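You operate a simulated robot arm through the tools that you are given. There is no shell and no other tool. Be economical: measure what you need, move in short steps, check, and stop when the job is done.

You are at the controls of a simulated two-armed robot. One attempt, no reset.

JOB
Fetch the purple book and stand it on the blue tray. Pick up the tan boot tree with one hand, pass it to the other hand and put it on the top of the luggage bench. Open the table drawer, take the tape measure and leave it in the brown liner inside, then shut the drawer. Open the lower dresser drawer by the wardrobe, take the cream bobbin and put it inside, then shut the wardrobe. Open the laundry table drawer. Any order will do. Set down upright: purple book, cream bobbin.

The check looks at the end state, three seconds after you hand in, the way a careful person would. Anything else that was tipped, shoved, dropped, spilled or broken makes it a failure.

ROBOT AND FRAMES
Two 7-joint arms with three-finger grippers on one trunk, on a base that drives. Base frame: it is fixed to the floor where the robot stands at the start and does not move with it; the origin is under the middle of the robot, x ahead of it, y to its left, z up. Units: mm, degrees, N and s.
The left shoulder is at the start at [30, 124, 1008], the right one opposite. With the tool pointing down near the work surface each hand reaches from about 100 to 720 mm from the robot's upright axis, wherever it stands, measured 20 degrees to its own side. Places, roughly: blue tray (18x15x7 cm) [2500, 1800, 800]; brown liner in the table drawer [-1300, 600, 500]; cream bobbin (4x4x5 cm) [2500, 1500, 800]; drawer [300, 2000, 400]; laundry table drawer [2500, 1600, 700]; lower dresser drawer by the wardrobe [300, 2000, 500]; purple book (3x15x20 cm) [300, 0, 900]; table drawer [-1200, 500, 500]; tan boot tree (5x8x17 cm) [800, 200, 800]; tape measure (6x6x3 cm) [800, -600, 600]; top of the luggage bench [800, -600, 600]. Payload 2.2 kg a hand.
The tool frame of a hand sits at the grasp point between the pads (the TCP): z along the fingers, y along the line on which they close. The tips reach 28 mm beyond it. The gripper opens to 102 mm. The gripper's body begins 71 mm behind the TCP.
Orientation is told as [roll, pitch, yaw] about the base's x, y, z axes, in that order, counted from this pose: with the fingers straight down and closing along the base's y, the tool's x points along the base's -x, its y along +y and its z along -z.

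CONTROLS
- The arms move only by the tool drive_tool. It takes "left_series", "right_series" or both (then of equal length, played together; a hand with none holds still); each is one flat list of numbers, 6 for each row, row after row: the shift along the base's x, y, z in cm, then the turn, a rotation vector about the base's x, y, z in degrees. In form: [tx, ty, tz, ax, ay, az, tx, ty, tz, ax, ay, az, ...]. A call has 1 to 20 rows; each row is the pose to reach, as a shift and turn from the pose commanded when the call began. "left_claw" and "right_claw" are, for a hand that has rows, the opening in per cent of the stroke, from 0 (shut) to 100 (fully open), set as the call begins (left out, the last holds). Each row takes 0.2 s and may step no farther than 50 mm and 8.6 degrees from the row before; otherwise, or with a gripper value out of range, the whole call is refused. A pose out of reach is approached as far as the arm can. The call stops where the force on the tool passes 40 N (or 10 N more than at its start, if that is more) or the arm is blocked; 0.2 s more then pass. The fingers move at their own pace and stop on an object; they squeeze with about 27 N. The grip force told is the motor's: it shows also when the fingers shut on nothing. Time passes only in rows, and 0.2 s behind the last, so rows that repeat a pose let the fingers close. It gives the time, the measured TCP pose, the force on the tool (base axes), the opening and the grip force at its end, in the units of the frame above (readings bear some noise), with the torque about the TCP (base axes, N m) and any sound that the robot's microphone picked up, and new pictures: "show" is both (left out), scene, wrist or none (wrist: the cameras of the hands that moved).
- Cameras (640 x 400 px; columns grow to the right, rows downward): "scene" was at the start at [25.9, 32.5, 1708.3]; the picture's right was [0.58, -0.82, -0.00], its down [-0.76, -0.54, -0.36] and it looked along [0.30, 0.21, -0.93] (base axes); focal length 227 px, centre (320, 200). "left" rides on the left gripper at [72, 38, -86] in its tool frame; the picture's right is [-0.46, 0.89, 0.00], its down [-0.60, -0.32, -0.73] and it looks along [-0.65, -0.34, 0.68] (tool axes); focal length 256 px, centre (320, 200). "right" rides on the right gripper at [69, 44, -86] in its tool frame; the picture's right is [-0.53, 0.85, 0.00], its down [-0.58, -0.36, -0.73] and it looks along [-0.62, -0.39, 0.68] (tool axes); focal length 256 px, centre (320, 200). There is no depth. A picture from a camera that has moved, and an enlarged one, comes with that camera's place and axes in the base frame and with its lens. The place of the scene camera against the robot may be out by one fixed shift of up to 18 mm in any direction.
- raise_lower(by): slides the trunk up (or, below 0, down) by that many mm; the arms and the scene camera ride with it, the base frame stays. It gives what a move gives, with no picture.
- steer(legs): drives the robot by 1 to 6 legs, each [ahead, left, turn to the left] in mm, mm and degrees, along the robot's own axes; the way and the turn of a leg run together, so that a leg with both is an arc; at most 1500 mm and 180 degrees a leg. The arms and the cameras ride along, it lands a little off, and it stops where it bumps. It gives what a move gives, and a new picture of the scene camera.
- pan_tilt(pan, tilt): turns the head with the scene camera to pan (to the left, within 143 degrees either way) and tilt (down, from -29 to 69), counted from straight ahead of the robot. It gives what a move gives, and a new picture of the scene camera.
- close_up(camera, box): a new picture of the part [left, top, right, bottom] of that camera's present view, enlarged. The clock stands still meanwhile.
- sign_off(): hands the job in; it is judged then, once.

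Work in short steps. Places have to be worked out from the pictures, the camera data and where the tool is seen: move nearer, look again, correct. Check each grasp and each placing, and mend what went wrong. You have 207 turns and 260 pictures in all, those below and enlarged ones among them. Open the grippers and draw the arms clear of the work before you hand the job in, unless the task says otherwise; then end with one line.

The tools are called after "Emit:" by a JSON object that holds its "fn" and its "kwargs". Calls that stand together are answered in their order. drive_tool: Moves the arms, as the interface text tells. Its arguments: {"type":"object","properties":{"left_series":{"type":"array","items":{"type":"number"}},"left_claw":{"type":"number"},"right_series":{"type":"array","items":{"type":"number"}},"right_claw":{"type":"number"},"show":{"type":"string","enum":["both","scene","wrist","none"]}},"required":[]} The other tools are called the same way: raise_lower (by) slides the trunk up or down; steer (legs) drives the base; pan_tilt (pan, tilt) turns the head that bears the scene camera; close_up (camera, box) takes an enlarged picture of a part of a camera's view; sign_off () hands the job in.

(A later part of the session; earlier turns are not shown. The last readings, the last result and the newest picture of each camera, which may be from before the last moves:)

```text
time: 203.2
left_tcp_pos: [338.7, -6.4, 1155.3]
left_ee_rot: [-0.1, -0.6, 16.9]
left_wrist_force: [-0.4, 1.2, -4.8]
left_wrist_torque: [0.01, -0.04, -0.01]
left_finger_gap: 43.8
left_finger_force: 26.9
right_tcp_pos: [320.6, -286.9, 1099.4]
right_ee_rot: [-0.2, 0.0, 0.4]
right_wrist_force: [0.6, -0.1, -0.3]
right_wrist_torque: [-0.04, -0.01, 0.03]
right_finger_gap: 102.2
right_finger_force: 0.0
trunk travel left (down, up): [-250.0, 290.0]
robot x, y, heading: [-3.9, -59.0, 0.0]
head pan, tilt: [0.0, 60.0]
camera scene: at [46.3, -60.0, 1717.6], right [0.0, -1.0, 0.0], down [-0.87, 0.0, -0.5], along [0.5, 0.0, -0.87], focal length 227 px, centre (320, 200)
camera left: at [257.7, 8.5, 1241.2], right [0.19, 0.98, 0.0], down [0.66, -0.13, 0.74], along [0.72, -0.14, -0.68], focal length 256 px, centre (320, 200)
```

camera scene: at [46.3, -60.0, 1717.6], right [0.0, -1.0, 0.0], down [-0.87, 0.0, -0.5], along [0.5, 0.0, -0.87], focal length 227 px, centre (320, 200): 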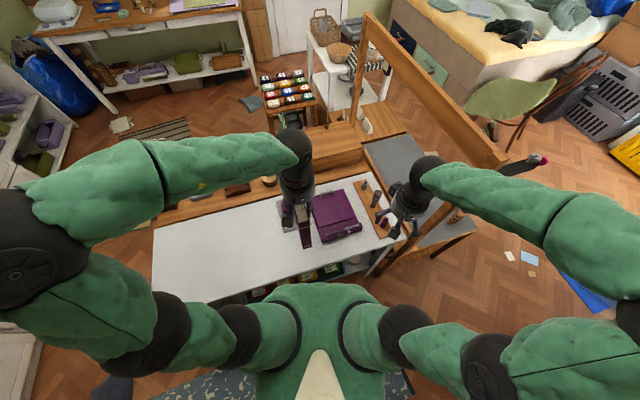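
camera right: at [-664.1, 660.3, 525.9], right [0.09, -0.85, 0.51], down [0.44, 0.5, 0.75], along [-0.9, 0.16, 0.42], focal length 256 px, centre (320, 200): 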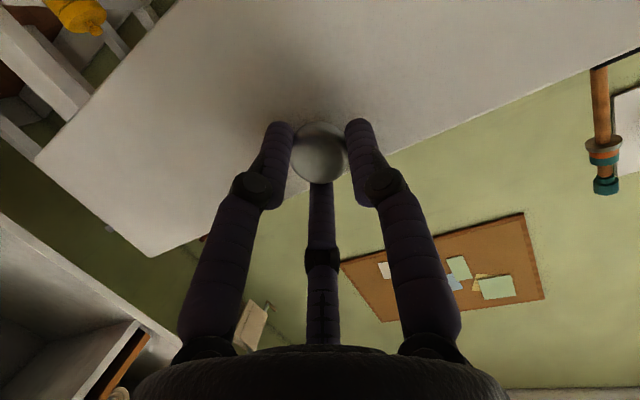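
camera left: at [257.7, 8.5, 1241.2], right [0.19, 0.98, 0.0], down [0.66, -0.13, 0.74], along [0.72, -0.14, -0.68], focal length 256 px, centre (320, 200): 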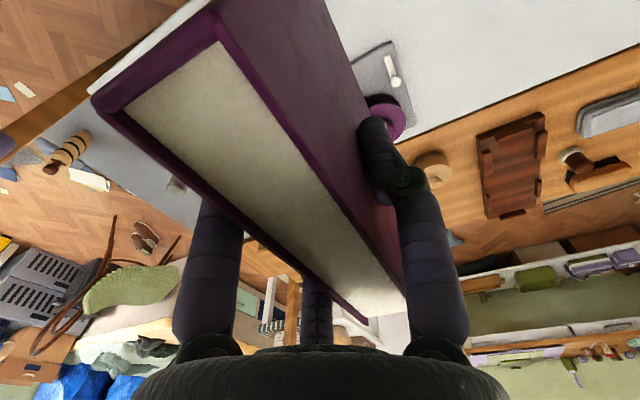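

Book held securely. Drive around the desk's left end toward the laundry table, in legs, looking on the way.

Emit:
{"fn": "steer", "kwargs": {"legs": [[-200, 0, 0], [0, 1110, 0], [0, 0, 19]]}}

Emit:
{"fn": "pan_tilt", "kwargs": {"pan": -5, "tilt": 40}}

```text
time: 211.2
left_tcp_pos: [80.5, 1233.3, 1154.3]
left_ee_rot: [0.0, -0.5, 37.3]
left_wrist_force: [0.3, 0.3, -5.2]
left_wrist_torque: [-0.03, -0.04, 0.01]
left_finger_gap: 43.5
left_finger_force: 26.8
right_tcp_pos: [159.5, 963.4, 1101.1]
right_ee_rot: [-0.2, 0.0, 20.7]
right_wrist_force: [1.1, -0.3, 0.3]
right_wrist_torque: [-0.02, 0.01, -0.02]
right_finger_gap: 101.8
right_finger_force: 0.1
trunk travel left (down, up): [-250.0, 290.0]
robot x, y, heading: [-220.1, 1064.5, 20.4]
head pan, tilt: [0.0, 60.0]
camera scene: at [-175.1, 1078.2, 1717.6], right [0.35, -0.94, 0.0], down [-0.81, -0.3, -0.5], along [0.47, 0.17, -0.87], focal length 227 px, centre (320, 200)
```

scene: 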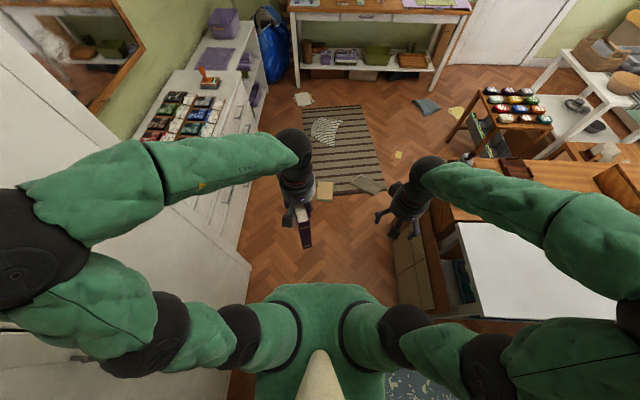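

```text
time: 212.0
left_tcp_pos: [80.0, 1232.7, 1155.9]
left_ee_rot: [-0.2, -0.6, 37.2]
left_wrist_force: [1.3, -0.5, -6.0]
left_wrist_torque: [-0.01, -0.08, -0.02]
left_finger_gap: 43.6
left_finger_force: 27.1
right_tcp_pos: [159.4, 963.5, 1100.2]
right_ee_rot: [-0.2, 0.0, 20.6]
right_wrist_force: [-0.1, 0.8, -0.1]
right_wrist_torque: [0.0, 0.01, -0.02]
right_finger_gap: 101.6
right_finger_force: 0.1
trunk travel left (down, up): [-250.0, 290.0]
robot x, y, heading: [-220.5, 1066.3, 20.5]
head pan, tilt: [-5.0, 40.0]
camera scene: at [-155.6, 1077.3, 1744.3], right [0.27, -0.96, 0.0], down [-0.62, -0.17, -0.77], along [0.74, 0.2, -0.64], focal length 227 px, centre (320, 200)
```

scene: 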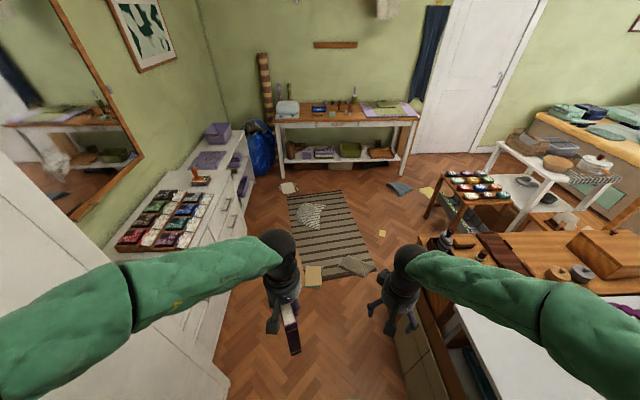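

Corridor visible with some flat litter on the rug; I'll route around it (north of the paper, south of the crochet piece).

Emit:
{"fn": "steer", "kwargs": {"legs": [[832, -115, 0], [362, 398, 0], [248, -50, 0], [186, -646, 0]]}}

```text
time: 223.9
left_tcp_pos: [1747.8, 1406.9, 1155.1]
left_ee_rot: [-0.1, -0.5, 37.1]
left_wrist_force: [-0.6, -0.2, -4.7]
left_wrist_torque: [-0.03, -0.06, -0.01]
left_finger_gap: 43.4
left_finger_force: 27.5
right_tcp_pos: [1825.5, 1134.8, 1100.2]
right_ee_rot: [-0.3, 0.1, 20.5]
right_wrist_force: [0.7, -0.4, -0.1]
right_wrist_torque: [-0.01, 0.06, 0.04]
right_finger_gap: 101.8
right_finger_force: 0.1
trunk travel left (down, up): [-250.0, 290.0]
robot x, y, heading: [1448.4, 1236.6, 20.1]
head pan, tilt: [-5.0, 40.0]
camera scene: at [1511.8, 1250.8, 1744.4], right [0.26, -0.96, 0.0], down [-0.62, -0.17, -0.77], along [0.74, 0.2, -0.64], focal length 227 px, centre (320, 200)
```

scene: 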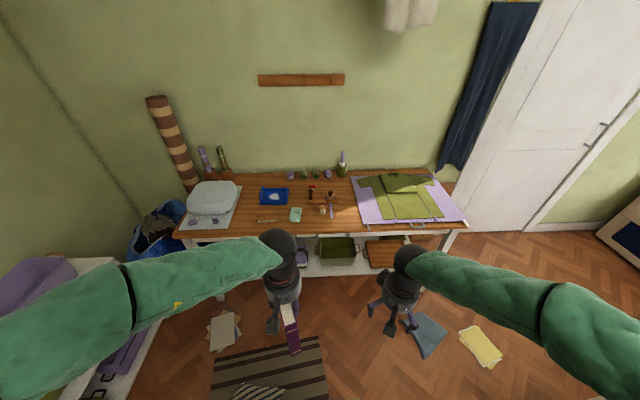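

At (1448,1237). Zoom in on the table.

Emit:
{"fn": "close_up", "kwargs": {"camera": "scene", "box": [240, 160, 400, 260]}}

Emit:
{"fn": "close_up", "kwargs": {"camera": "scene", "box": [160, 180, 480, 300]}}

```text
4.00 times, centred on (320, 210) of scene
camera zoom: at [1511.8, 1250.8, 1744.4], right [0.26, -0.96, 0.0], down [-0.62, -0.17, -0.77], along [0.74, 0.2, -0.64], focal length 910 px, centre (320, 160)
```

zoom: 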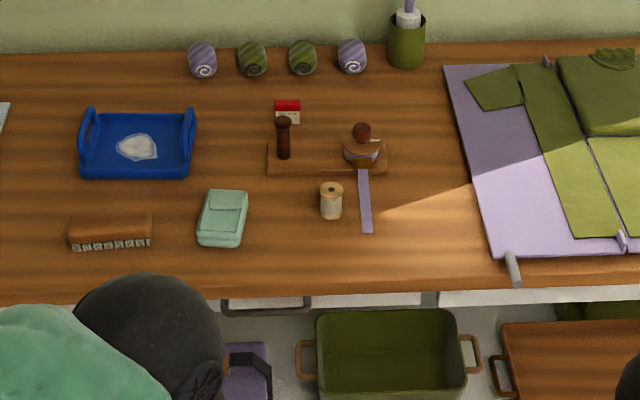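

```text
2.00 times, centred on (320, 240) of scene
camera zoom: at [1511.8, 1250.8, 1744.4], right [0.26, -0.96, 0.0], down [-0.62, -0.17, -0.77], along [0.74, 0.2, -0.64], focal length 455 px, centre (320, 120)
```

zoom: 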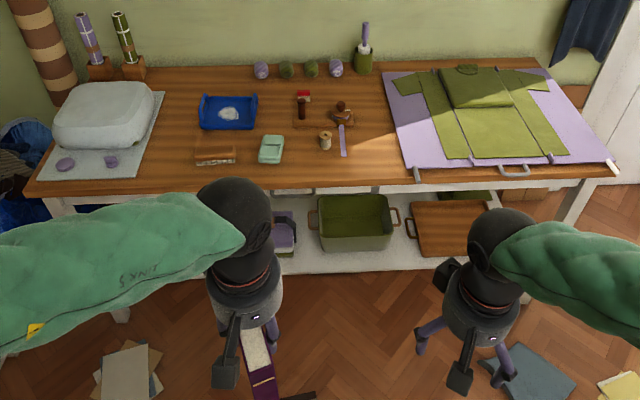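

Tray centre ≈ (2540,1835), bobbin ≈ (2479,1495). Advance to about 280 mm from the table edge.

Emit:
{"fn": "steer", "kwargs": {"legs": [[640, -20, 0]]}}

Emit:
{"fn": "pan_tilt", "kwargs": {"pan": 10, "tilt": 50}}

Emit:
{"fn": "close_up", "kwargs": {"camera": "scene", "box": [160, 60, 480, 260]}}

```text
time: 227.4
left_tcp_pos: [2357.3, 1611.4, 1154.6]
left_ee_rot: [-0.1, -0.5, 37.2]
left_wrist_force: [0.5, 0.2, -5.9]
left_wrist_torque: [-0.01, -0.01, -0.02]
left_finger_gap: 43.6
left_finger_force: 27.5
right_tcp_pos: [2436.7, 1340.3, 1100.0]
right_ee_rot: [-0.2, 0.1, 20.6]
right_wrist_force: [0.3, 0.1, -0.8]
right_wrist_torque: [-0.04, 0.0, -0.03]
right_finger_gap: 101.9
right_finger_force: 0.1
trunk travel left (down, up): [-250.0, 290.0]
robot x, y, heading: [2054.7, 1443.7, 20.4]
head pan, tilt: [-5.0, 40.0]
camera scene: at [2121.0, 1456.3, 1744.3], right [0.27, -0.96, 0.0], down [-0.62, -0.17, -0.77], along [0.74, 0.2, -0.64], focal length 227 px, centre (320, 200)
```

scene: 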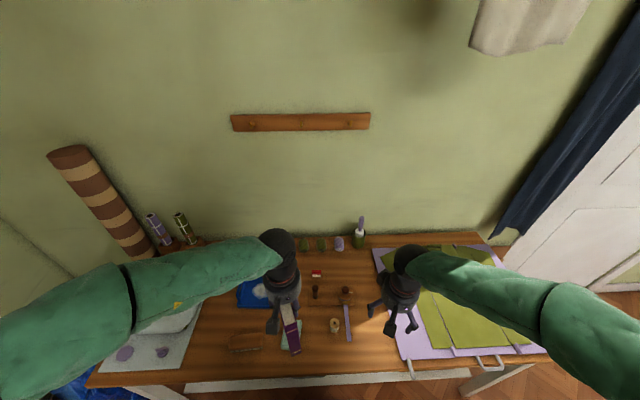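

```text
time: 228.2
left_tcp_pos: [2355.7, 1612.3, 1155.8]
left_ee_rot: [0.0, -0.5, 37.2]
left_wrist_force: [-0.1, 0.2, -4.8]
left_wrist_torque: [0.01, 0.0, -0.01]
left_finger_gap: 43.4
left_finger_force: 26.9
right_tcp_pos: [2434.3, 1341.6, 1100.9]
right_ee_rot: [-0.2, 0.0, 20.6]
right_wrist_force: [0.6, 0.2, 0.8]
right_wrist_torque: [0.0, -0.02, 0.01]
right_finger_gap: 102.0
right_finger_force: 0.0
trunk travel left (down, up): [-250.0, 290.0]
robot x, y, heading: [2056.2, 1443.8, 20.6]
head pan, tilt: [10.0, 50.0]
camera scene: at [2104.6, 1472.3, 1730.2], right [0.51, -0.86, 0.0], down [-0.66, -0.39, -0.64], along [0.55, 0.33, -0.77], focal length 227 px, centre (320, 200)
```

scene: 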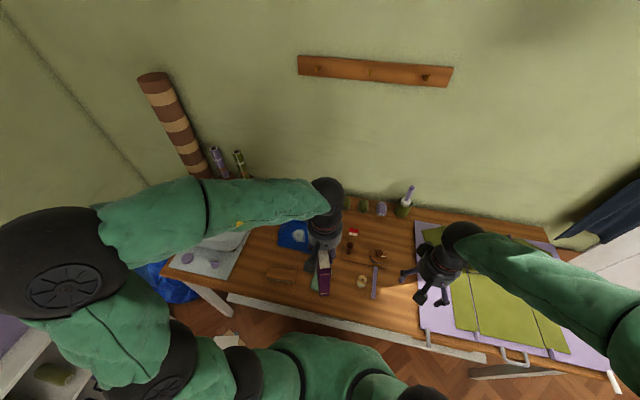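

```text
2.00 times, centred on (320, 160) of scene
camera zoom: at [2104.6, 1472.3, 1730.2], right [0.51, -0.86, 0.0], down [-0.66, -0.39, -0.64], along [0.55, 0.33, -0.77], focal length 455 px, centre (320, 280)
```

zoom: 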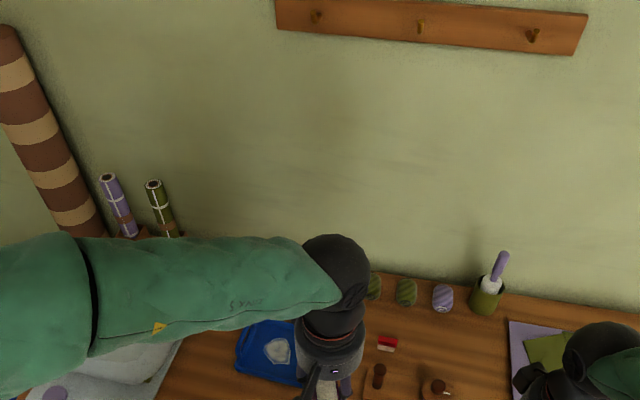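

Rotate the book to be parallel with the tray's long side (yaw 110°), and look with the left wrist camera.

Emit:
{"fn": "drive_tool", "kwargs": {"left_series": [0.5, 0.5, 0, 0, 0, 8.1, 1, 1, 0, 0, 0, 16.2, 1.5, 1.5, 0, 0, 0, 24.3, 2, 2, 0, 0, 0, 32.4, 2.5, 2.5, 0, 0, 0, 40.5, 3, 3, 0, 0, 0, 48.6, 3.5, 3.5, 0, 0, 0, 56.7, 4, 4, 0, 0, 0, 64.8, 4.5, 4.5, 0, 0, 0, 72.8, 4.5, 4.5, 0, 0, 0, 72.8], "show": "both"}}

```text
time: 230.4
left_tcp_pos: [2400.9, 1655.3, 1156.9]
left_ee_rot: [0.0, -0.5, 110.1]
left_wrist_force: [0.2, -0.4, -5.2]
left_wrist_torque: [0.03, 0.01, 0.0]
left_finger_gap: 43.3
left_finger_force: 27.0
right_tcp_pos: [2434.3, 1341.3, 1100.1]
right_ee_rot: [-0.2, 0.0, 20.5]
right_wrist_force: [-0.7, 0.0, 0.3]
right_wrist_torque: [-0.03, 0.03, -0.02]
right_finger_gap: 102.0
right_finger_force: 0.2
trunk travel left (down, up): [-250.0, 290.0]
robot x, y, heading: [2056.5, 1441.6, 20.5]
head pan, tilt: [10.0, 50.0]
camera scene: at [2104.5, 1472.3, 1730.2], right [0.51, -0.86, 0.0], down [-0.66, -0.39, -0.64], along [0.55, 0.33, -0.77], focal length 227 px, centre (320, 200)
camera left: at [2389.1, 1574.0, 1241.0], right [-0.99, 0.13, 0.0], down [0.09, 0.67, 0.74], along [0.09, 0.73, -0.68], focal length 256 px, centre (320, 200)
```

scene: 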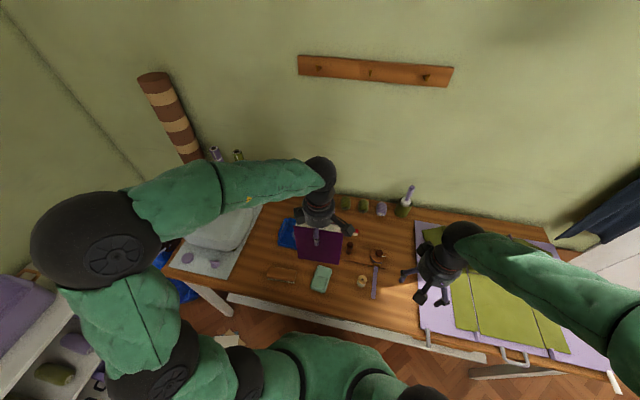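
left: 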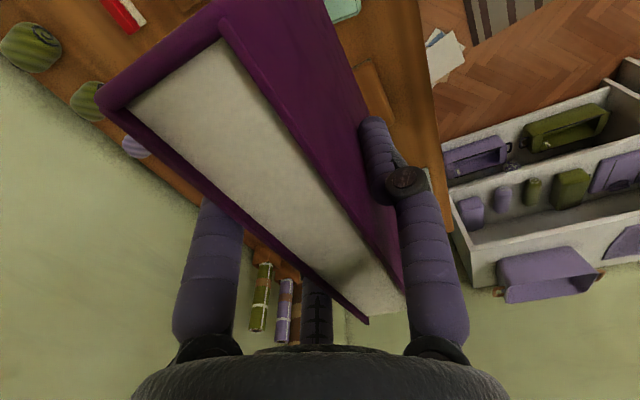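

Use the scene close-up now, and turn the right hand so its camera looks at the tray.

Emit:
{"fn": "close_up", "kwargs": {"camera": "scene", "box": [250, 170, 410, 310]}}

Emit:
{"fn": "drive_tool", "kwargs": {"right_series": [-0.5, 1, 0.5, 0, 0, 8, -1, 2, 1, 0, 0, 16, -1.5, 3, 1.5, 0, 0, 24, -1.5, 4, 2, 0, 0, 32, -1.5, 5, 2.5, 0, 0, 40, -1.5, 6, 3, 0, 0, 48, -1.5, 7, 3.5, 0, 0, 56, -1.5, 8, 4, 0, 0, 64, -1.5, 9, 4.5, 0, 0, 72, -1.5, 9, 5, 0, 0, 80], "show": "wrist"}}

```text
2.86 times, centred on (330, 240) of scene
camera zoom: at [2104.5, 1472.3, 1730.2], right [0.51, -0.86, 0.0], down [-0.66, -0.39, -0.64], along [0.55, 0.33, -0.77], focal length 650 px, centre (291, 86)
```

zoom: 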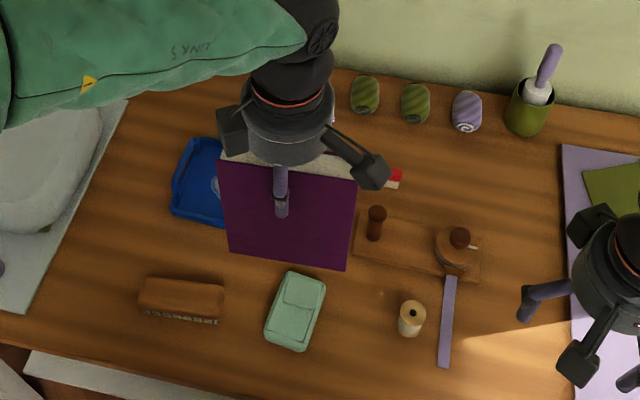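

```text
time: 232.6
left_tcp_pos: [2399.5, 1657.3, 1155.1]
left_ee_rot: [0.0, -0.5, 110.0]
left_wrist_force: [0.3, 0.1, -4.2]
left_wrist_torque: [0.01, -0.03, 0.02]
left_finger_gap: 43.4
left_finger_force: 26.5
right_tcp_pos: [2419.8, 1430.4, 1150.5]
right_ee_rot: [-0.2, 0.1, 100.9]
right_wrist_force: [0.2, -0.4, -0.6]
right_wrist_torque: [-0.01, 0.0, -0.03]
right_finger_gap: 102.0
right_finger_force: 0.0
trunk travel left (down, up): [-250.0, 290.0]
robot x, y, heading: [2055.5, 1446.1, 20.1]
head pan, tilt: [10.0, 50.0]
camera right: at [2389.9, 1354.8, 1237.7], right [-0.93, 0.37, 0.0], down [0.25, 0.63, 0.73], along [0.27, 0.68, -0.68], focal length 256 px, centre (320, 200)
```

right: 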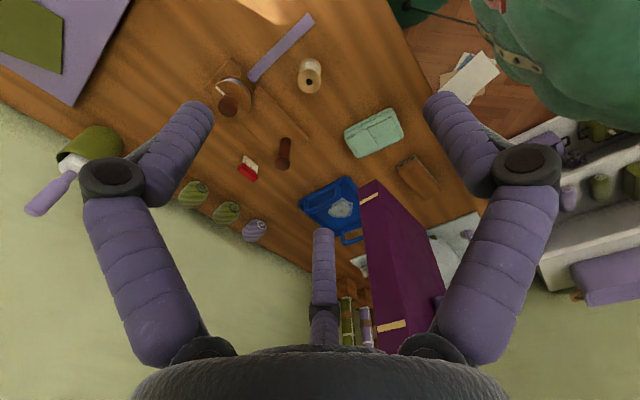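

Zoom on the tray through the right camera.

Emit:
{"fn": "close_up", "kwargs": {"camera": "right", "box": [270, 150, 390, 260]}}

Emit:
{"fn": "close_up", "kwargs": {"camera": "scene", "box": [285, 210, 325, 240]}}

```text
3.64 times, centred on (330, 205) of right
camera zoom: at [2389.9, 1354.8, 1237.7], right [-0.93, 0.37, 0.0], down [0.25, 0.63, 0.73], along [0.27, 0.68, -0.68], focal length 931 px, centre (284, 182)
```

zoom: 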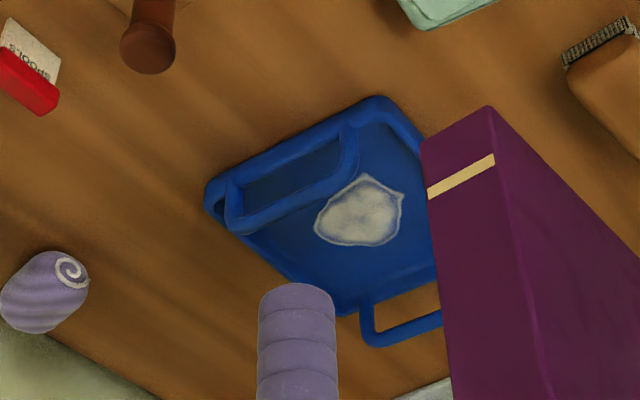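

```text
13.33 times, centred on (305, 225) of scene
camera zoom: at [2104.5, 1472.1, 1730.2], right [0.51, -0.86, 0.0], down [-0.66, -0.39, -0.64], along [0.55, 0.33, -0.77], focal length 3032 px, centre (520, -133)
```

zoom: 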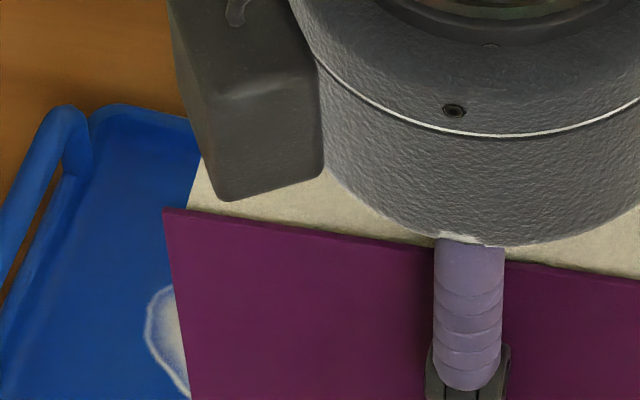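

Tray centre ≈ (2519,1832); the white patch is just paint. I'll use a slight diagonal (yaw 80°) for tolerance. Move above the tray.

Emit:
{"fn": "drive_tool", "kwargs": {"left_series": [2, 2.9, -0.5, 0, 0, -5, 4, 5.9, -1, 0, 0, -10, 6, 8.8, -2, 0, 0, -15, 8, 11.7, -3.5, 0, 0, -20, 10, 14.7, -5.5, 0, 0, -25, 11.9, 17.6, -7.5, 0, 0, -30, 11.9, 17.6, -9, 0, 0, -30], "show": "scene"}}

Emit:
{"fn": "close_up", "kwargs": {"camera": "right", "box": [240, 120, 420, 280]}}

Emit:
{"fn": "close_up", "kwargs": {"camera": "scene", "box": [240, 160, 360, 270]}}

```text
time: 234.2
left_tcp_pos: [2519.1, 1830.9, 1065.1]
left_ee_rot: [-0.1, -0.5, 79.8]
left_wrist_force: [0.4, -0.5, -6.1]
left_wrist_torque: [-0.01, -0.05, -0.05]
left_finger_gap: 43.6
left_finger_force: 27.4
right_tcp_pos: [2418.8, 1431.3, 1149.0]
right_ee_rot: [-0.3, 0.0, 100.6]
right_wrist_force: [-0.6, 0.8, 0.5]
right_wrist_torque: [0.0, -0.01, -0.02]
right_finger_gap: 102.1
right_finger_force: 0.0
trunk travel left (down, up): [-250.0, 290.0]
robot x, y, heading: [2054.4, 1445.7, 20.4]
head pan, tilt: [10.0, 50.0]
camera scene: at [2104.4, 1472.1, 1730.2], right [0.51, -0.86, 0.0], down [-0.66, -0.39, -0.64], along [0.55, 0.33, -0.77], focal length 227 px, centre (320, 200)
```

scene: 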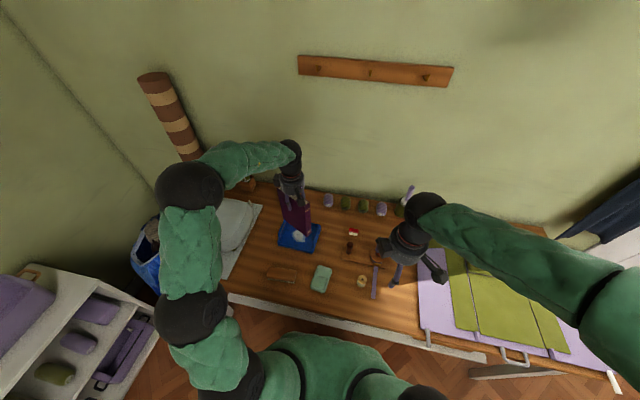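

```text
2.50 times, centred on (330, 200) of right
camera zoom: at [2389.7, 1354.8, 1237.6], right [-0.93, 0.37, 0.0], down [0.25, 0.63, 0.73], along [0.27, 0.68, -0.68], focal length 640 px, centre (295, 200)
```

zoom: 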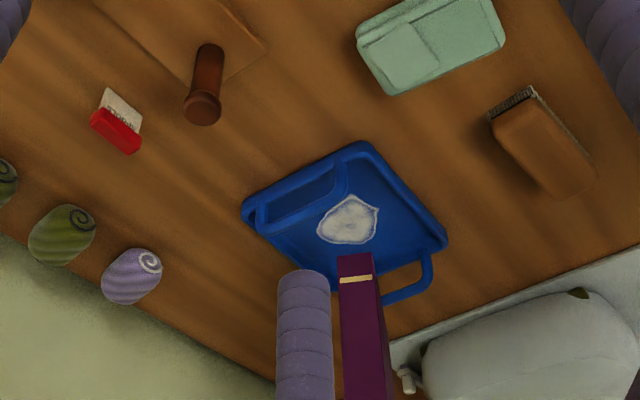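

```text
3.64 times, centred on (300, 215) of scene
camera zoom: at [2104.4, 1472.1, 1730.2], right [0.51, -0.86, 0.0], down [-0.66, -0.39, -0.64], along [0.55, 0.33, -0.77], focal length 827 px, centre (393, 146)
```

zoom: 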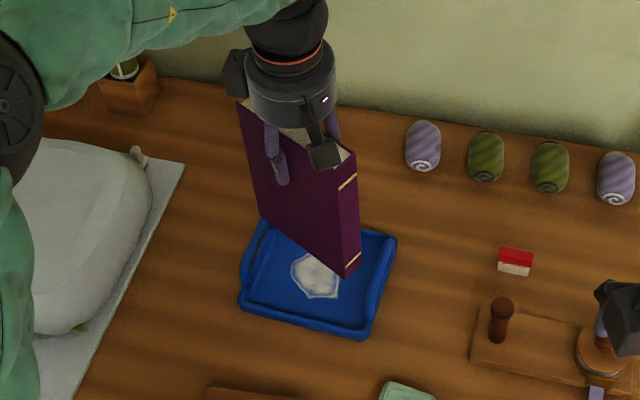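

Both views agree: tray centre (2521,1832), book is above it. Lower 7 cm and look again.

Emit:
{"fn": "drive_tool", "kwargs": {"left_series": [-0.2, -0.2, -3, 0, 0, 0, -0.2, -0.2, -6, 0, 0, 0, -0.2, -0.2, -7.2, 0, 0, 0, -0.2, -0.2, -7.2, 0, 0, 0], "show": "none"}}

Emit:
{"fn": "close_up", "kwargs": {"camera": "right", "box": [240, 120, 420, 280]}}

Emit:
{"fn": "close_up", "kwargs": {"camera": "scene", "box": [260, 190, 340, 260]}}

```text
time: 235.2
left_tcp_pos: [2518.5, 1829.9, 991.4]
left_ee_rot: [0.0, -0.5, 80.0]
left_wrist_force: [-0.5, 0.3, -5.8]
left_wrist_torque: [0.03, -0.04, -0.01]
left_finger_gap: 43.3
left_finger_force: 27.2
right_tcp_pos: [2421.1, 1429.8, 1151.4]
right_ee_rot: [-0.1, 0.0, 100.6]
right_wrist_force: [-1.2, 0.9, 0.8]
right_wrist_torque: [0.01, -0.02, 0.01]
right_finger_gap: 102.0
right_finger_force: 0.0
trunk travel left (down, up): [-250.0, 290.0]
robot x, y, heading: [2055.7, 1446.5, 20.5]
head pan, tilt: [10.0, 50.0]
```

```text
2.50 times, centred on (330, 200) of right
camera zoom: at [2390.0, 1355.2, 1237.5], right [-0.93, 0.37, 0.0], down [0.25, 0.63, 0.73], along [0.27, 0.68, -0.68], focal length 640 px, centre (295, 200)
```

zoom: 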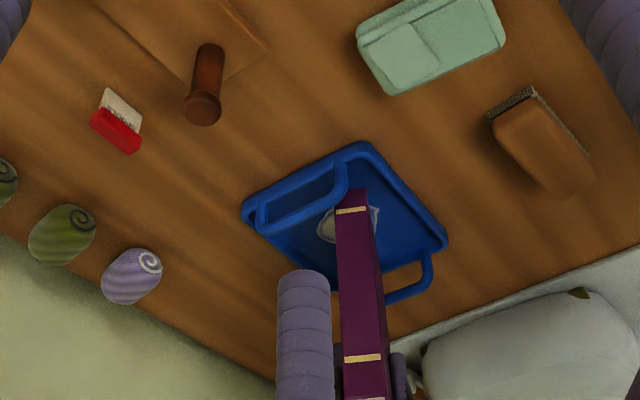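

```text
5.71 times, centred on (300, 225) of scene
camera zoom: at [2104.9, 1472.7, 1730.2], right [0.51, -0.86, 0.0], down [-0.66, -0.39, -0.64], along [0.55, 0.33, -0.77], focal length 1300 px, centre (434, 57)
```

zoom: 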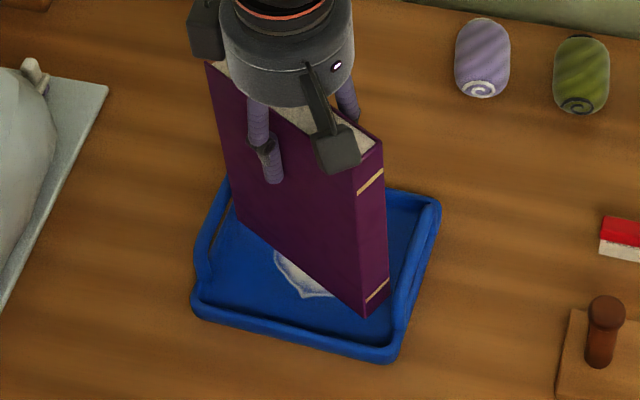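

Fit along the tray is tight; rotate a bit more diagonal (yaw 67°) before lowering.

Emit:
{"fn": "drive_tool", "kwargs": {"left_series": [0.1, 0.1, 0, 0, 0, -6.5, 0.2, 0.2, 0, 0, 0, -13, 0.2, 0.2, -1, 0, 0, -13], "show": "none"}}

Emit:
{"fn": "close_up", "kwargs": {"camera": "right", "box": [270, 150, 390, 260]}}

Emit:
{"fn": "close_up", "kwargs": {"camera": "scene", "box": [260, 190, 340, 260]}}

```text
time: 236.0
left_tcp_pos: [2521.3, 1832.2, 982.8]
left_ee_rot: [-0.1, -0.5, 66.9]
left_wrist_force: [0.1, 0.3, -5.9]
left_wrist_torque: [0.03, -0.04, -0.04]
left_finger_gap: 43.5
left_finger_force: 26.9
right_tcp_pos: [2420.0, 1431.4, 1149.8]
right_ee_rot: [-0.1, 0.0, 100.5]
right_wrist_force: [0.5, -0.6, 0.3]
right_wrist_torque: [-0.02, 0.05, 0.0]
right_finger_gap: 102.0
right_finger_force: 0.0
trunk travel left (down, up): [-250.0, 290.0]
robot x, y, heading: [2056.4, 1444.7, 20.3]
head pan, tilt: [10.0, 50.0]
```

```text
3.64 times, centred on (330, 205) of right
camera zoom: at [2390.3, 1355.4, 1237.4], right [-0.93, 0.37, 0.0], down [0.25, 0.63, 0.73], along [0.27, 0.68, -0.68], focal length 931 px, centre (284, 182)
```

zoom: 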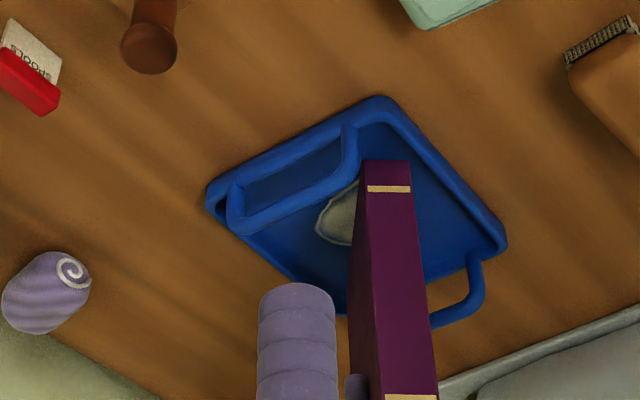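

```text
5.71 times, centred on (300, 225) of scene
camera zoom: at [2105.2, 1472.9, 1730.2], right [0.51, -0.86, 0.0], down [-0.66, -0.39, -0.64], along [0.55, 0.32, -0.77], focal length 1300 px, centre (434, 57)
```

zoom: 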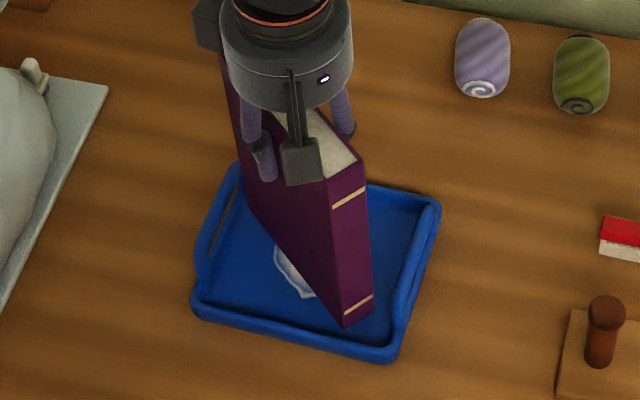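

Inside the tray outline; nudge 7 mm toward the back and lower to contact.

Emit:
{"fn": "drive_tool", "kwargs": {"left_series": [0.7, 0.2, 0, 0, 0, 0, 0.7, 0.2, -0.4, 0, 0, 0, 0.7, 0.2, -0.8, 0, 0, 0, 0.7, 0.2, -1.2, 0, 0, 0, 0.7, 0.2, -1.6, 0, 0, 0, 0.7, 0.2, -1.9, 0, 0, 0], "show": "none"}}

Emit:
{"fn": "close_up", "kwargs": {"camera": "scene", "box": [260, 190, 340, 260]}}

```text
time: 237.4
left_tcp_pos: [2526.8, 1835.4, 963.7]
left_ee_rot: [0.0, -0.5, 67.1]
left_wrist_force: [-0.4, 0.0, -3.1]
left_wrist_torque: [-0.09, 0.0, 0.01]
left_finger_gap: 43.7
left_finger_force: 27.2
right_tcp_pos: [2420.2, 1430.0, 1150.5]
right_ee_rot: [-0.2, 0.0, 100.6]
right_wrist_force: [-0.5, -0.8, -0.3]
right_wrist_torque: [-0.01, 0.02, -0.02]
right_finger_gap: 101.9
right_finger_force: 0.1
trunk travel left (down, up): [-250.0, 290.0]
robot x, y, heading: [2052.4, 1442.4, 20.2]
head pan, tilt: [10.0, 50.0]
```

```text
5.71 times, centred on (300, 225) of scene
camera zoom: at [2104.6, 1472.5, 1730.2], right [0.51, -0.86, 0.0], down [-0.66, -0.39, -0.64], along [0.55, 0.33, -0.77], focal length 1300 px, centre (434, 57)
```

zoom: 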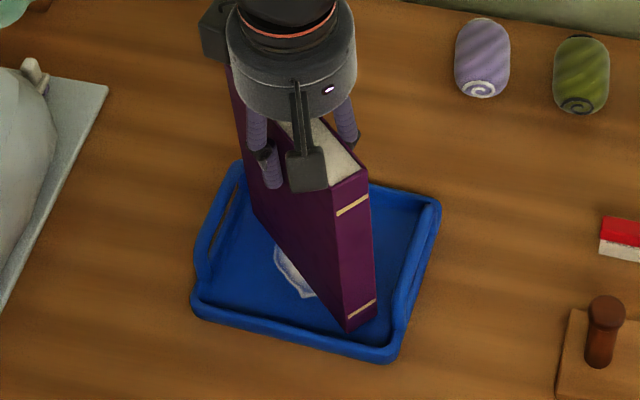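

Just touching (weight decreasing). Press a few mm more, then check.

Emit:
{"fn": "drive_tool", "kwargs": {"left_series": [0, 0, -0.2, 0, 0, 0, 0, 0, -0.4, 0, 0, 0, 0, 0, -0.5, 0, 0, 0], "show": "none"}}

Emit:
{"fn": "close_up", "kwargs": {"camera": "right", "box": [270, 150, 390, 260]}}

```text
time: 238.2
left_tcp_pos: [2527.4, 1833.9, 963.4]
left_ee_rot: [-0.5, -0.9, 67.1]
left_wrist_force: [-1.9, -1.9, 32.0]
left_wrist_torque: [-0.18, 0.52, -0.03]
left_finger_gap: 43.8
left_finger_force: 26.9
right_tcp_pos: [2418.3, 1429.5, 1152.0]
right_ee_rot: [-0.3, 0.0, 100.6]
right_wrist_force: [0.3, -0.2, -0.2]
right_wrist_torque: [0.0, -0.02, -0.01]
right_finger_gap: 101.9
right_finger_force: 0.0
trunk travel left (down, up): [-250.0, 290.0]
robot x, y, heading: [2053.5, 1448.9, 20.4]
head pan, tilt: [10.0, 50.0]
```

```text
3.64 times, centred on (330, 205) of right
camera zoom: at [2387.8, 1353.3, 1238.3], right [-0.93, 0.37, 0.0], down [0.25, 0.63, 0.73], along [0.27, 0.68, -0.68], focal length 931 px, centre (284, 182)
```

zoom: 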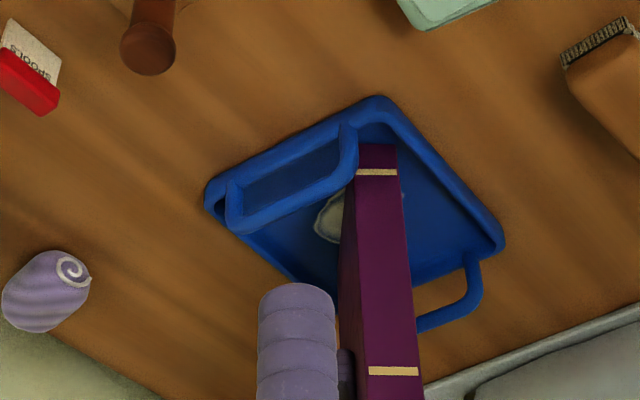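

Book firmly on the tray floor. Ease off and open the left hand.

Emit:
{"fn": "drive_tool", "kwargs": {"left_series": [0, 0, 0.2, 0, 0, 0, 0, 0, 0.4, 0, 0, 0], "show": "none"}}

Emit:
{"fn": "drive_tool", "kwargs": {"left_series": [0, 0, 0, 0, 0, 0, 0, 0, 0, 0, 0, 0, 0, 0, 0, 0, 0, 0], "left_claw": 90, "show": "wrist"}}

Emit:
{"fn": "close_up", "kwargs": {"camera": "scene", "box": [260, 180, 340, 260]}}

```text
time: 238.8
left_tcp_pos: [2527.9, 1835.7, 963.5]
left_ee_rot: [0.0, -0.7, 67.0]
left_wrist_force: [3.7, 4.5, 17.8]
left_wrist_torque: [0.83, -0.36, 0.02]
left_finger_gap: 43.7
left_finger_force: 27.0
right_tcp_pos: [2419.3, 1430.0, 1151.7]
right_ee_rot: [-0.2, -0.1, 100.6]
right_wrist_force: [0.8, 0.5, 0.3]
right_wrist_torque: [0.0, -0.01, 0.02]
right_finger_gap: 102.3
right_finger_force: 0.0
trunk travel left (down, up): [-250.0, 290.0]
robot x, y, heading: [2057.8, 1445.1, 20.3]
head pan, tilt: [10.0, 50.0]
```

```text
time: 239.6
left_tcp_pos: [2527.2, 1834.6, 962.5]
left_ee_rot: [0.0, -0.6, 67.0]
left_wrist_force: [1.3, -0.6, -0.6]
left_wrist_torque: [-0.02, 0.03, 0.02]
left_finger_gap: 91.9
left_finger_force: 0.1
right_tcp_pos: [2418.8, 1429.9, 1150.6]
right_ee_rot: [-0.2, 0.0, 100.6]
right_wrist_force: [0.0, -0.2, 0.2]
right_wrist_torque: [0.01, 0.03, -0.02]
right_finger_gap: 102.1
right_finger_force: 0.0
trunk travel left (down, up): [-250.0, 290.0]
robot x, y, heading: [2057.5, 1441.2, 20.2]
head pan, tilt: [10.0, 50.0]
camera left: at [2463.3, 1781.5, 1048.4], right [-0.63, 0.77, 0.0], down [0.53, 0.43, 0.74], along [0.57, 0.47, -0.68], focal length 256 px, centre (320, 200)
```

left: 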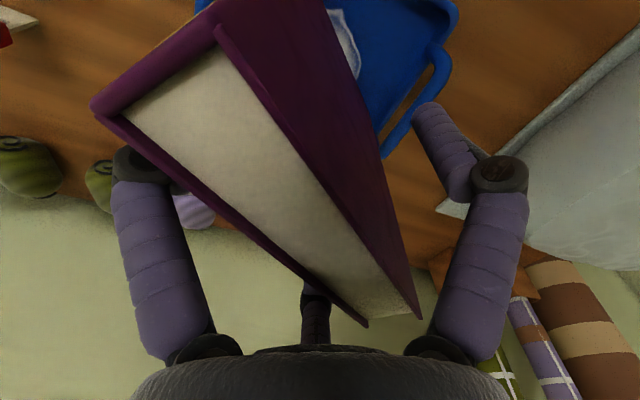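

```text
5.00 times, centred on (300, 220) of scene
camera zoom: at [2104.3, 1472.2, 1730.2], right [0.51, -0.86, 0.0], down [-0.66, -0.39, -0.64], along [0.55, 0.33, -0.77], focal length 1137 px, centre (420, 100)
```

zoom: 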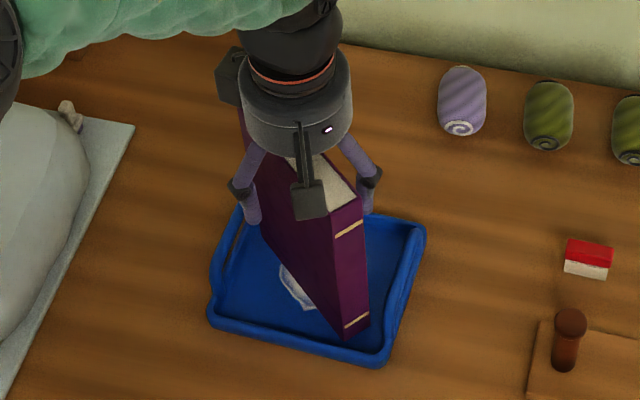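

Book stands upright in the tray. Raise the left hand straight up.

Emit:
{"fn": "drive_tool", "kwargs": {"left_series": [0, 0, 1.5, 0, 0, 0, 0, 0, 4, 0, 0, 0, 0, 0, 7, 0, 0, 0, 0, 0, 11, 0, 0, 0, 0, 0, 15, 0, 0, 0, -3, -3, 17, 0, 0, 0, -6, -6, 18, 0, 0, 0, -9, -9, 18, 0, 0, 0], "left_claw": 100, "show": "none"}}

Emit:
{"fn": "close_up", "kwargs": {"camera": "right", "box": [160, 0, 480, 280]}}

```text
time: 241.4
left_tcp_pos: [2436.3, 1746.2, 1145.9]
left_ee_rot: [-0.1, -0.6, 67.1]
left_wrist_force: [-0.3, 0.8, 0.3]
left_wrist_torque: [0.01, -0.01, -0.02]
left_finger_gap: 102.0
left_finger_force: 0.0
right_tcp_pos: [2417.6, 1430.1, 1150.3]
right_ee_rot: [-0.3, 0.0, 100.6]
right_wrist_force: [-0.4, 1.0, -0.3]
right_wrist_torque: [0.04, -0.01, 0.01]
right_finger_gap: 102.1
right_finger_force: 0.2
trunk travel left (down, up): [-250.0, 290.0]
robot x, y, heading: [2055.6, 1442.1, 20.8]
head pan, tilt: [10.0, 50.0]
```

```text
1.43 times, centred on (320, 140) of right
camera zoom: at [2388.4, 1354.2, 1238.0], right [-0.93, 0.37, 0.0], down [0.25, 0.63, 0.73], along [0.27, 0.68, -0.68], focal length 366 px, centre (320, 286)
```

zoom: 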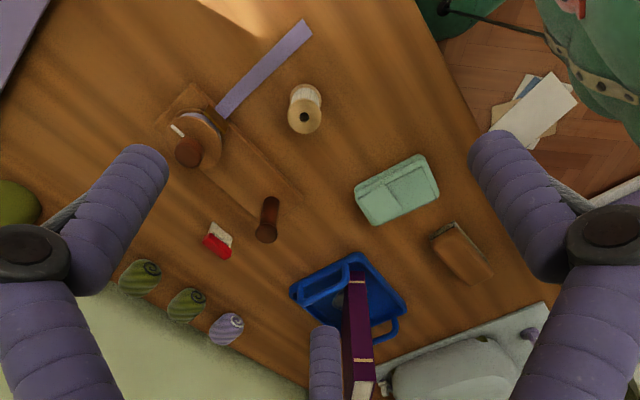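

Book is fine. Next, pick the cream bobbin with the right hand: move above (2464,1500).

Emit:
{"fn": "drive_tool", "kwargs": {"right_series": [1.5, 2.3, -3, 0, 0, 0, 3, 4.6, -6, 0, 0, 0, 4.6, 7, -9.5, 0, 0, 0, 4.6, 7, -14, 0, 0, 0, 4.6, 7, -18.5, 0, 0, 0, 4.6, 7, -22, 0, 0, 0, 4.6, 7, -24, 0, 0, 0, 4.6, 7, -24, 0, 0, 0], "right_claw": 65, "show": "wrist"}}

Emit:
{"fn": "close_up", "kwargs": {"camera": "scene", "box": [300, 190, 440, 310]}}

```text
time: 243.2
left_tcp_pos: [2438.0, 1746.3, 1144.1]
left_ee_rot: [-0.2, -0.6, 67.0]
left_wrist_force: [0.4, -0.1, -0.8]
left_wrist_torque: [-0.02, -0.03, 0.0]
left_finger_gap: 102.1
left_finger_force: 0.0
right_tcp_pos: [2467.5, 1500.5, 911.5]
right_ee_rot: [-0.2, 0.0, 100.6]
right_wrist_force: [0.3, -0.3, 0.0]
right_wrist_torque: [0.01, -0.05, 0.02]
right_finger_gap: 66.3
right_finger_force: 0.1
trunk travel left (down, up): [-250.0, 290.0]
robot x, y, heading: [2055.0, 1441.4, 20.2]
head pan, tilt: [10.0, 50.0]
camera right: at [2436.4, 1426.1, 998.0], right [-0.93, 0.37, 0.0], down [0.25, 0.63, 0.73], along [0.27, 0.68, -0.68], focal length 256 px, centre (320, 200)
```

right: 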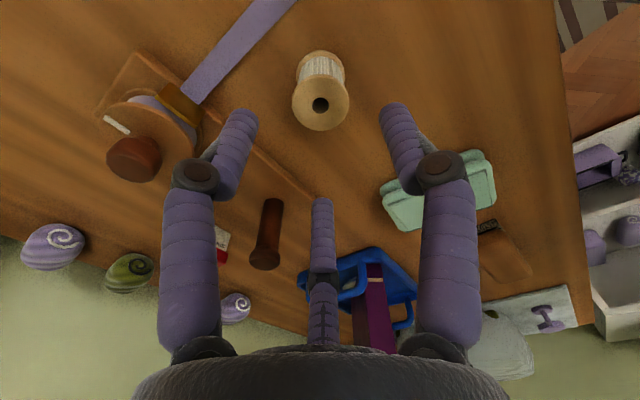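

```text
3.33 times, centred on (370, 250) of scene
camera zoom: at [2104.1, 1472.1, 1730.3], right [0.51, -0.86, 0.0], down [-0.66, -0.39, -0.64], along [0.55, 0.33, -0.77], focal length 758 px, centre (153, 33)
```

zoom: 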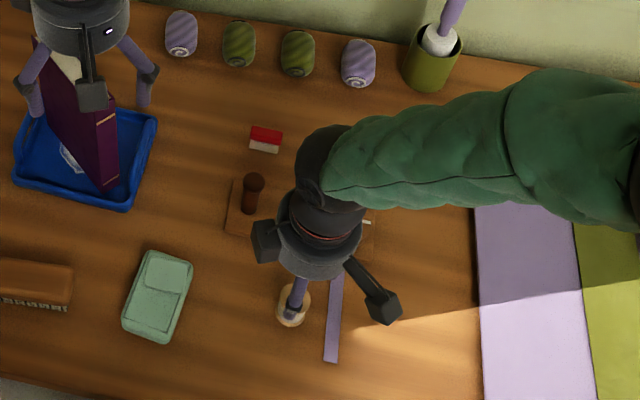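

Bobbin centred at (2465,1499). Descend and close.

Emit:
{"fn": "drive_tool", "kwargs": {"right_series": [-0.2, -0.1, -3, 0, 0, 0, -0.2, -0.1, -6, 0, 0, 0, -0.2, -0.1, -7.6, 0, 0, 0, -0.2, -0.1, -7.6, 0, 0, 0], "show": "none"}}

Emit:
{"fn": "drive_tool", "kwargs": {"right_series": [0, 0, 0, 0, 0, 0, 0, 0, 0, 0, 0, 0, 0, 0, 0, 0, 0, 0], "right_claw": 0, "show": "wrist"}}

```text
time: 244.2
left_tcp_pos: [2437.2, 1746.9, 1143.4]
left_ee_rot: [-0.2, -0.5, 67.1]
left_wrist_force: [-0.7, 0.8, -0.5]
left_wrist_torque: [0.01, 0.02, 0.0]
left_finger_gap: 102.1
left_finger_force: 0.0
right_tcp_pos: [2464.3, 1500.7, 832.2]
right_ee_rot: [-0.3, 0.1, 100.6]
right_wrist_force: [-0.3, 0.2, -1.1]
right_wrist_torque: [0.0, 0.01, 0.01]
right_finger_gap: 66.3
right_finger_force: 0.0
trunk travel left (down, up): [-250.0, 290.0]
robot x, y, heading: [2059.6, 1443.5, 20.4]
head pan, tilt: [10.0, 50.0]
```

```text
time: 245.0
left_tcp_pos: [2439.2, 1746.0, 1143.5]
left_ee_rot: [-0.1, -0.6, 67.0]
left_wrist_force: [1.0, -0.8, -0.1]
left_wrist_torque: [0.01, 0.01, 0.01]
left_finger_gap: 102.4
left_finger_force: 0.0
right_tcp_pos: [2464.3, 1499.5, 833.2]
right_ee_rot: [-0.1, 0.0, 100.5]
right_wrist_force: [0.0, -0.4, 0.4]
right_wrist_torque: [-0.01, 0.0, -0.02]
right_finger_gap: 32.6
right_finger_force: 27.4
trunk travel left (down, up): [-250.0, 290.0]
robot x, y, heading: [2057.0, 1444.0, 20.7]
head pan, tilt: [10.0, 50.0]
camera right: at [2434.6, 1424.9, 921.1], right [-0.93, 0.37, 0.0], down [0.25, 0.63, 0.73], along [0.27, 0.68, -0.68], focal length 256 px, centre (320, 200)
```

right: 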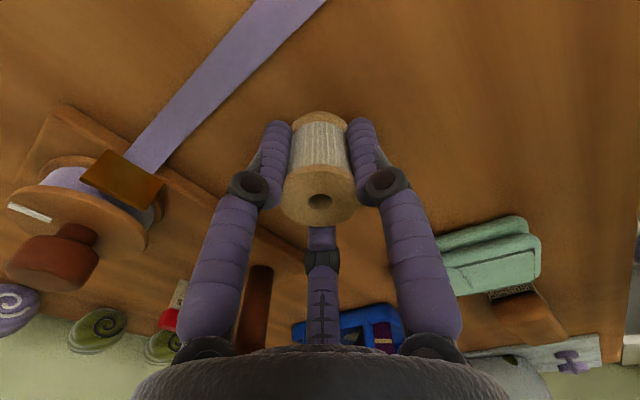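

Bobbin gripped around its thread, upright. Lift it high.

Emit:
{"fn": "drive_tool", "kwargs": {"right_series": [0, 0, 3, 0, 0, 0, 0, 0, 7, 0, 0, 0, 0, 0, 11.5, 0, 0, 0, 0, 0, 16, 0, 0, 0, -1, 0, 20.5, 0, 0, 0, -3, -1, 24.5, 0, 0, 0, -5, -2, 28, 0, 0, 0], "show": "wrist"}}

Emit:
{"fn": "steer", "kwargs": {"legs": [[-250, 0, 0], [26, -480, 0]]}}

Emit:
{"fn": "pan_tilt", "kwargs": {"pan": 15, "tilt": 45}}

```text
time: 246.6
left_tcp_pos: [2438.5, 1746.2, 1144.4]
left_ee_rot: [-0.2, -0.6, 66.9]
left_wrist_force: [0.1, -0.6, 0.0]
left_wrist_torque: [-0.02, -0.01, -0.01]
left_finger_gap: 102.0
left_finger_force: 0.1
right_tcp_pos: [2412.1, 1479.4, 1115.2]
right_ee_rot: [-0.2, 0.0, 100.6]
right_wrist_force: [-0.4, 0.7, -0.3]
right_wrist_torque: [-0.01, -0.02, 0.01]
right_finger_gap: 32.8
right_finger_force: 26.9
trunk travel left (down, up): [-250.0, 290.0]
robot x, y, heading: [2057.2, 1443.4, 20.5]
head pan, tilt: [10.0, 50.0]
camera right: at [2381.8, 1403.4, 1201.4], right [-0.93, 0.37, 0.0], down [0.25, 0.63, 0.73], along [0.27, 0.68, -0.68], focal length 256 px, centre (320, 200)
```

right: 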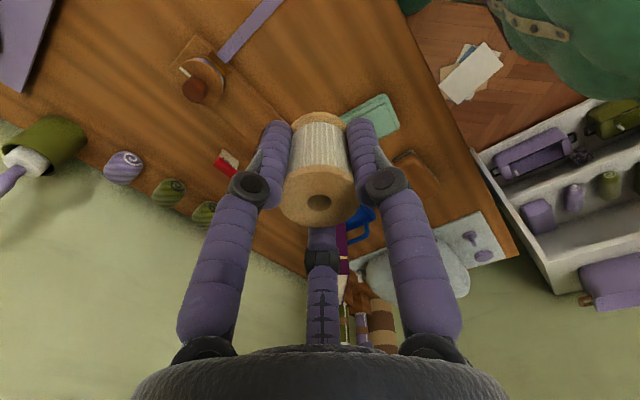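

```text
time: 250.9
left_tcp_pos: [2399.5, 1211.3, 1144.3]
left_ee_rot: [0.1, -0.6, 67.1]
left_wrist_force: [-0.1, 0.3, 0.1]
left_wrist_torque: [0.03, -0.01, -0.02]
left_finger_gap: 102.0
left_finger_force: 0.0
right_tcp_pos: [2373.6, 945.0, 1113.7]
right_ee_rot: [-0.2, 0.0, 100.9]
right_wrist_force: [0.6, -0.4, 0.7]
right_wrist_torque: [0.04, -0.01, -0.02]
right_finger_gap: 32.7
right_finger_force: 27.1
trunk travel left (down, up): [-250.0, 290.0]
robot x, y, heading: [2018.4, 908.5, 20.7]
head pan, tilt: [10.0, 50.0]
camera scene: at [2065.7, 936.1, 1730.2], right [0.51, -0.86, 0.0], down [-0.66, -0.39, -0.64], along [0.55, 0.33, -0.77], focal length 227 px, centre (320, 200)
```

scene: 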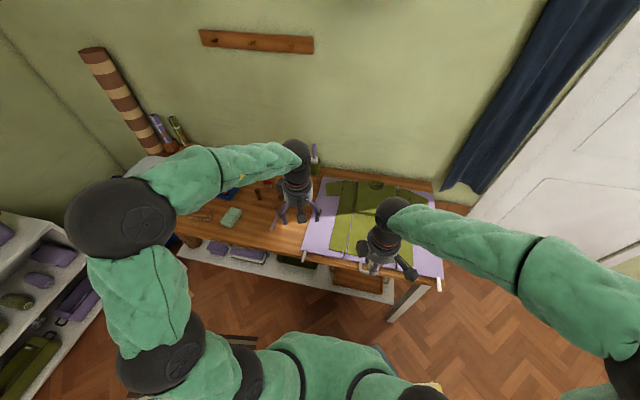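

```text
time: 251.6
left_tcp_pos: [2398.5, 1213.0, 1144.7]
left_ee_rot: [-0.1, -0.4, 67.2]
left_wrist_force: [0.3, 0.7, 0.1]
left_wrist_torque: [0.04, 0.01, 0.02]
left_finger_gap: 101.9
left_finger_force: 0.0
right_tcp_pos: [2373.2, 945.6, 1112.6]
right_ee_rot: [-0.2, 0.0, 100.9]
right_wrist_force: [-0.2, 0.2, -1.0]
right_wrist_torque: [-0.03, -0.03, -0.03]
right_finger_gap: 32.6
right_finger_force: 27.3
trunk travel left (down, up): [-250.0, 290.0]
robot x, y, heading: [2014.1, 908.1, 20.7]
head pan, tilt: [15.0, 45.0]
camera scene: at [2065.0, 945.4, 1737.1], right [0.58, -0.81, 0.0], down [-0.58, -0.41, -0.71], along [0.58, 0.41, -0.71], focal length 227 px, centre (320, 200)
```

scene: 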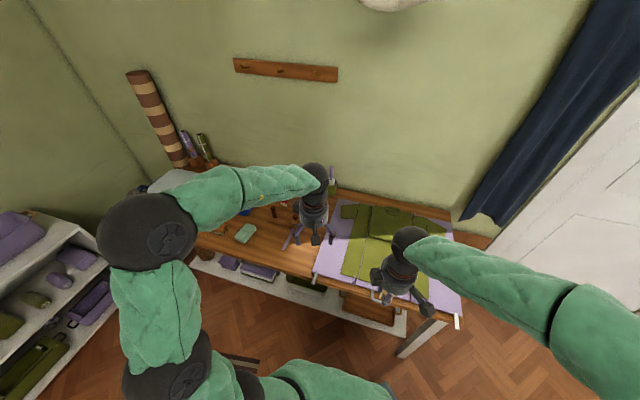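

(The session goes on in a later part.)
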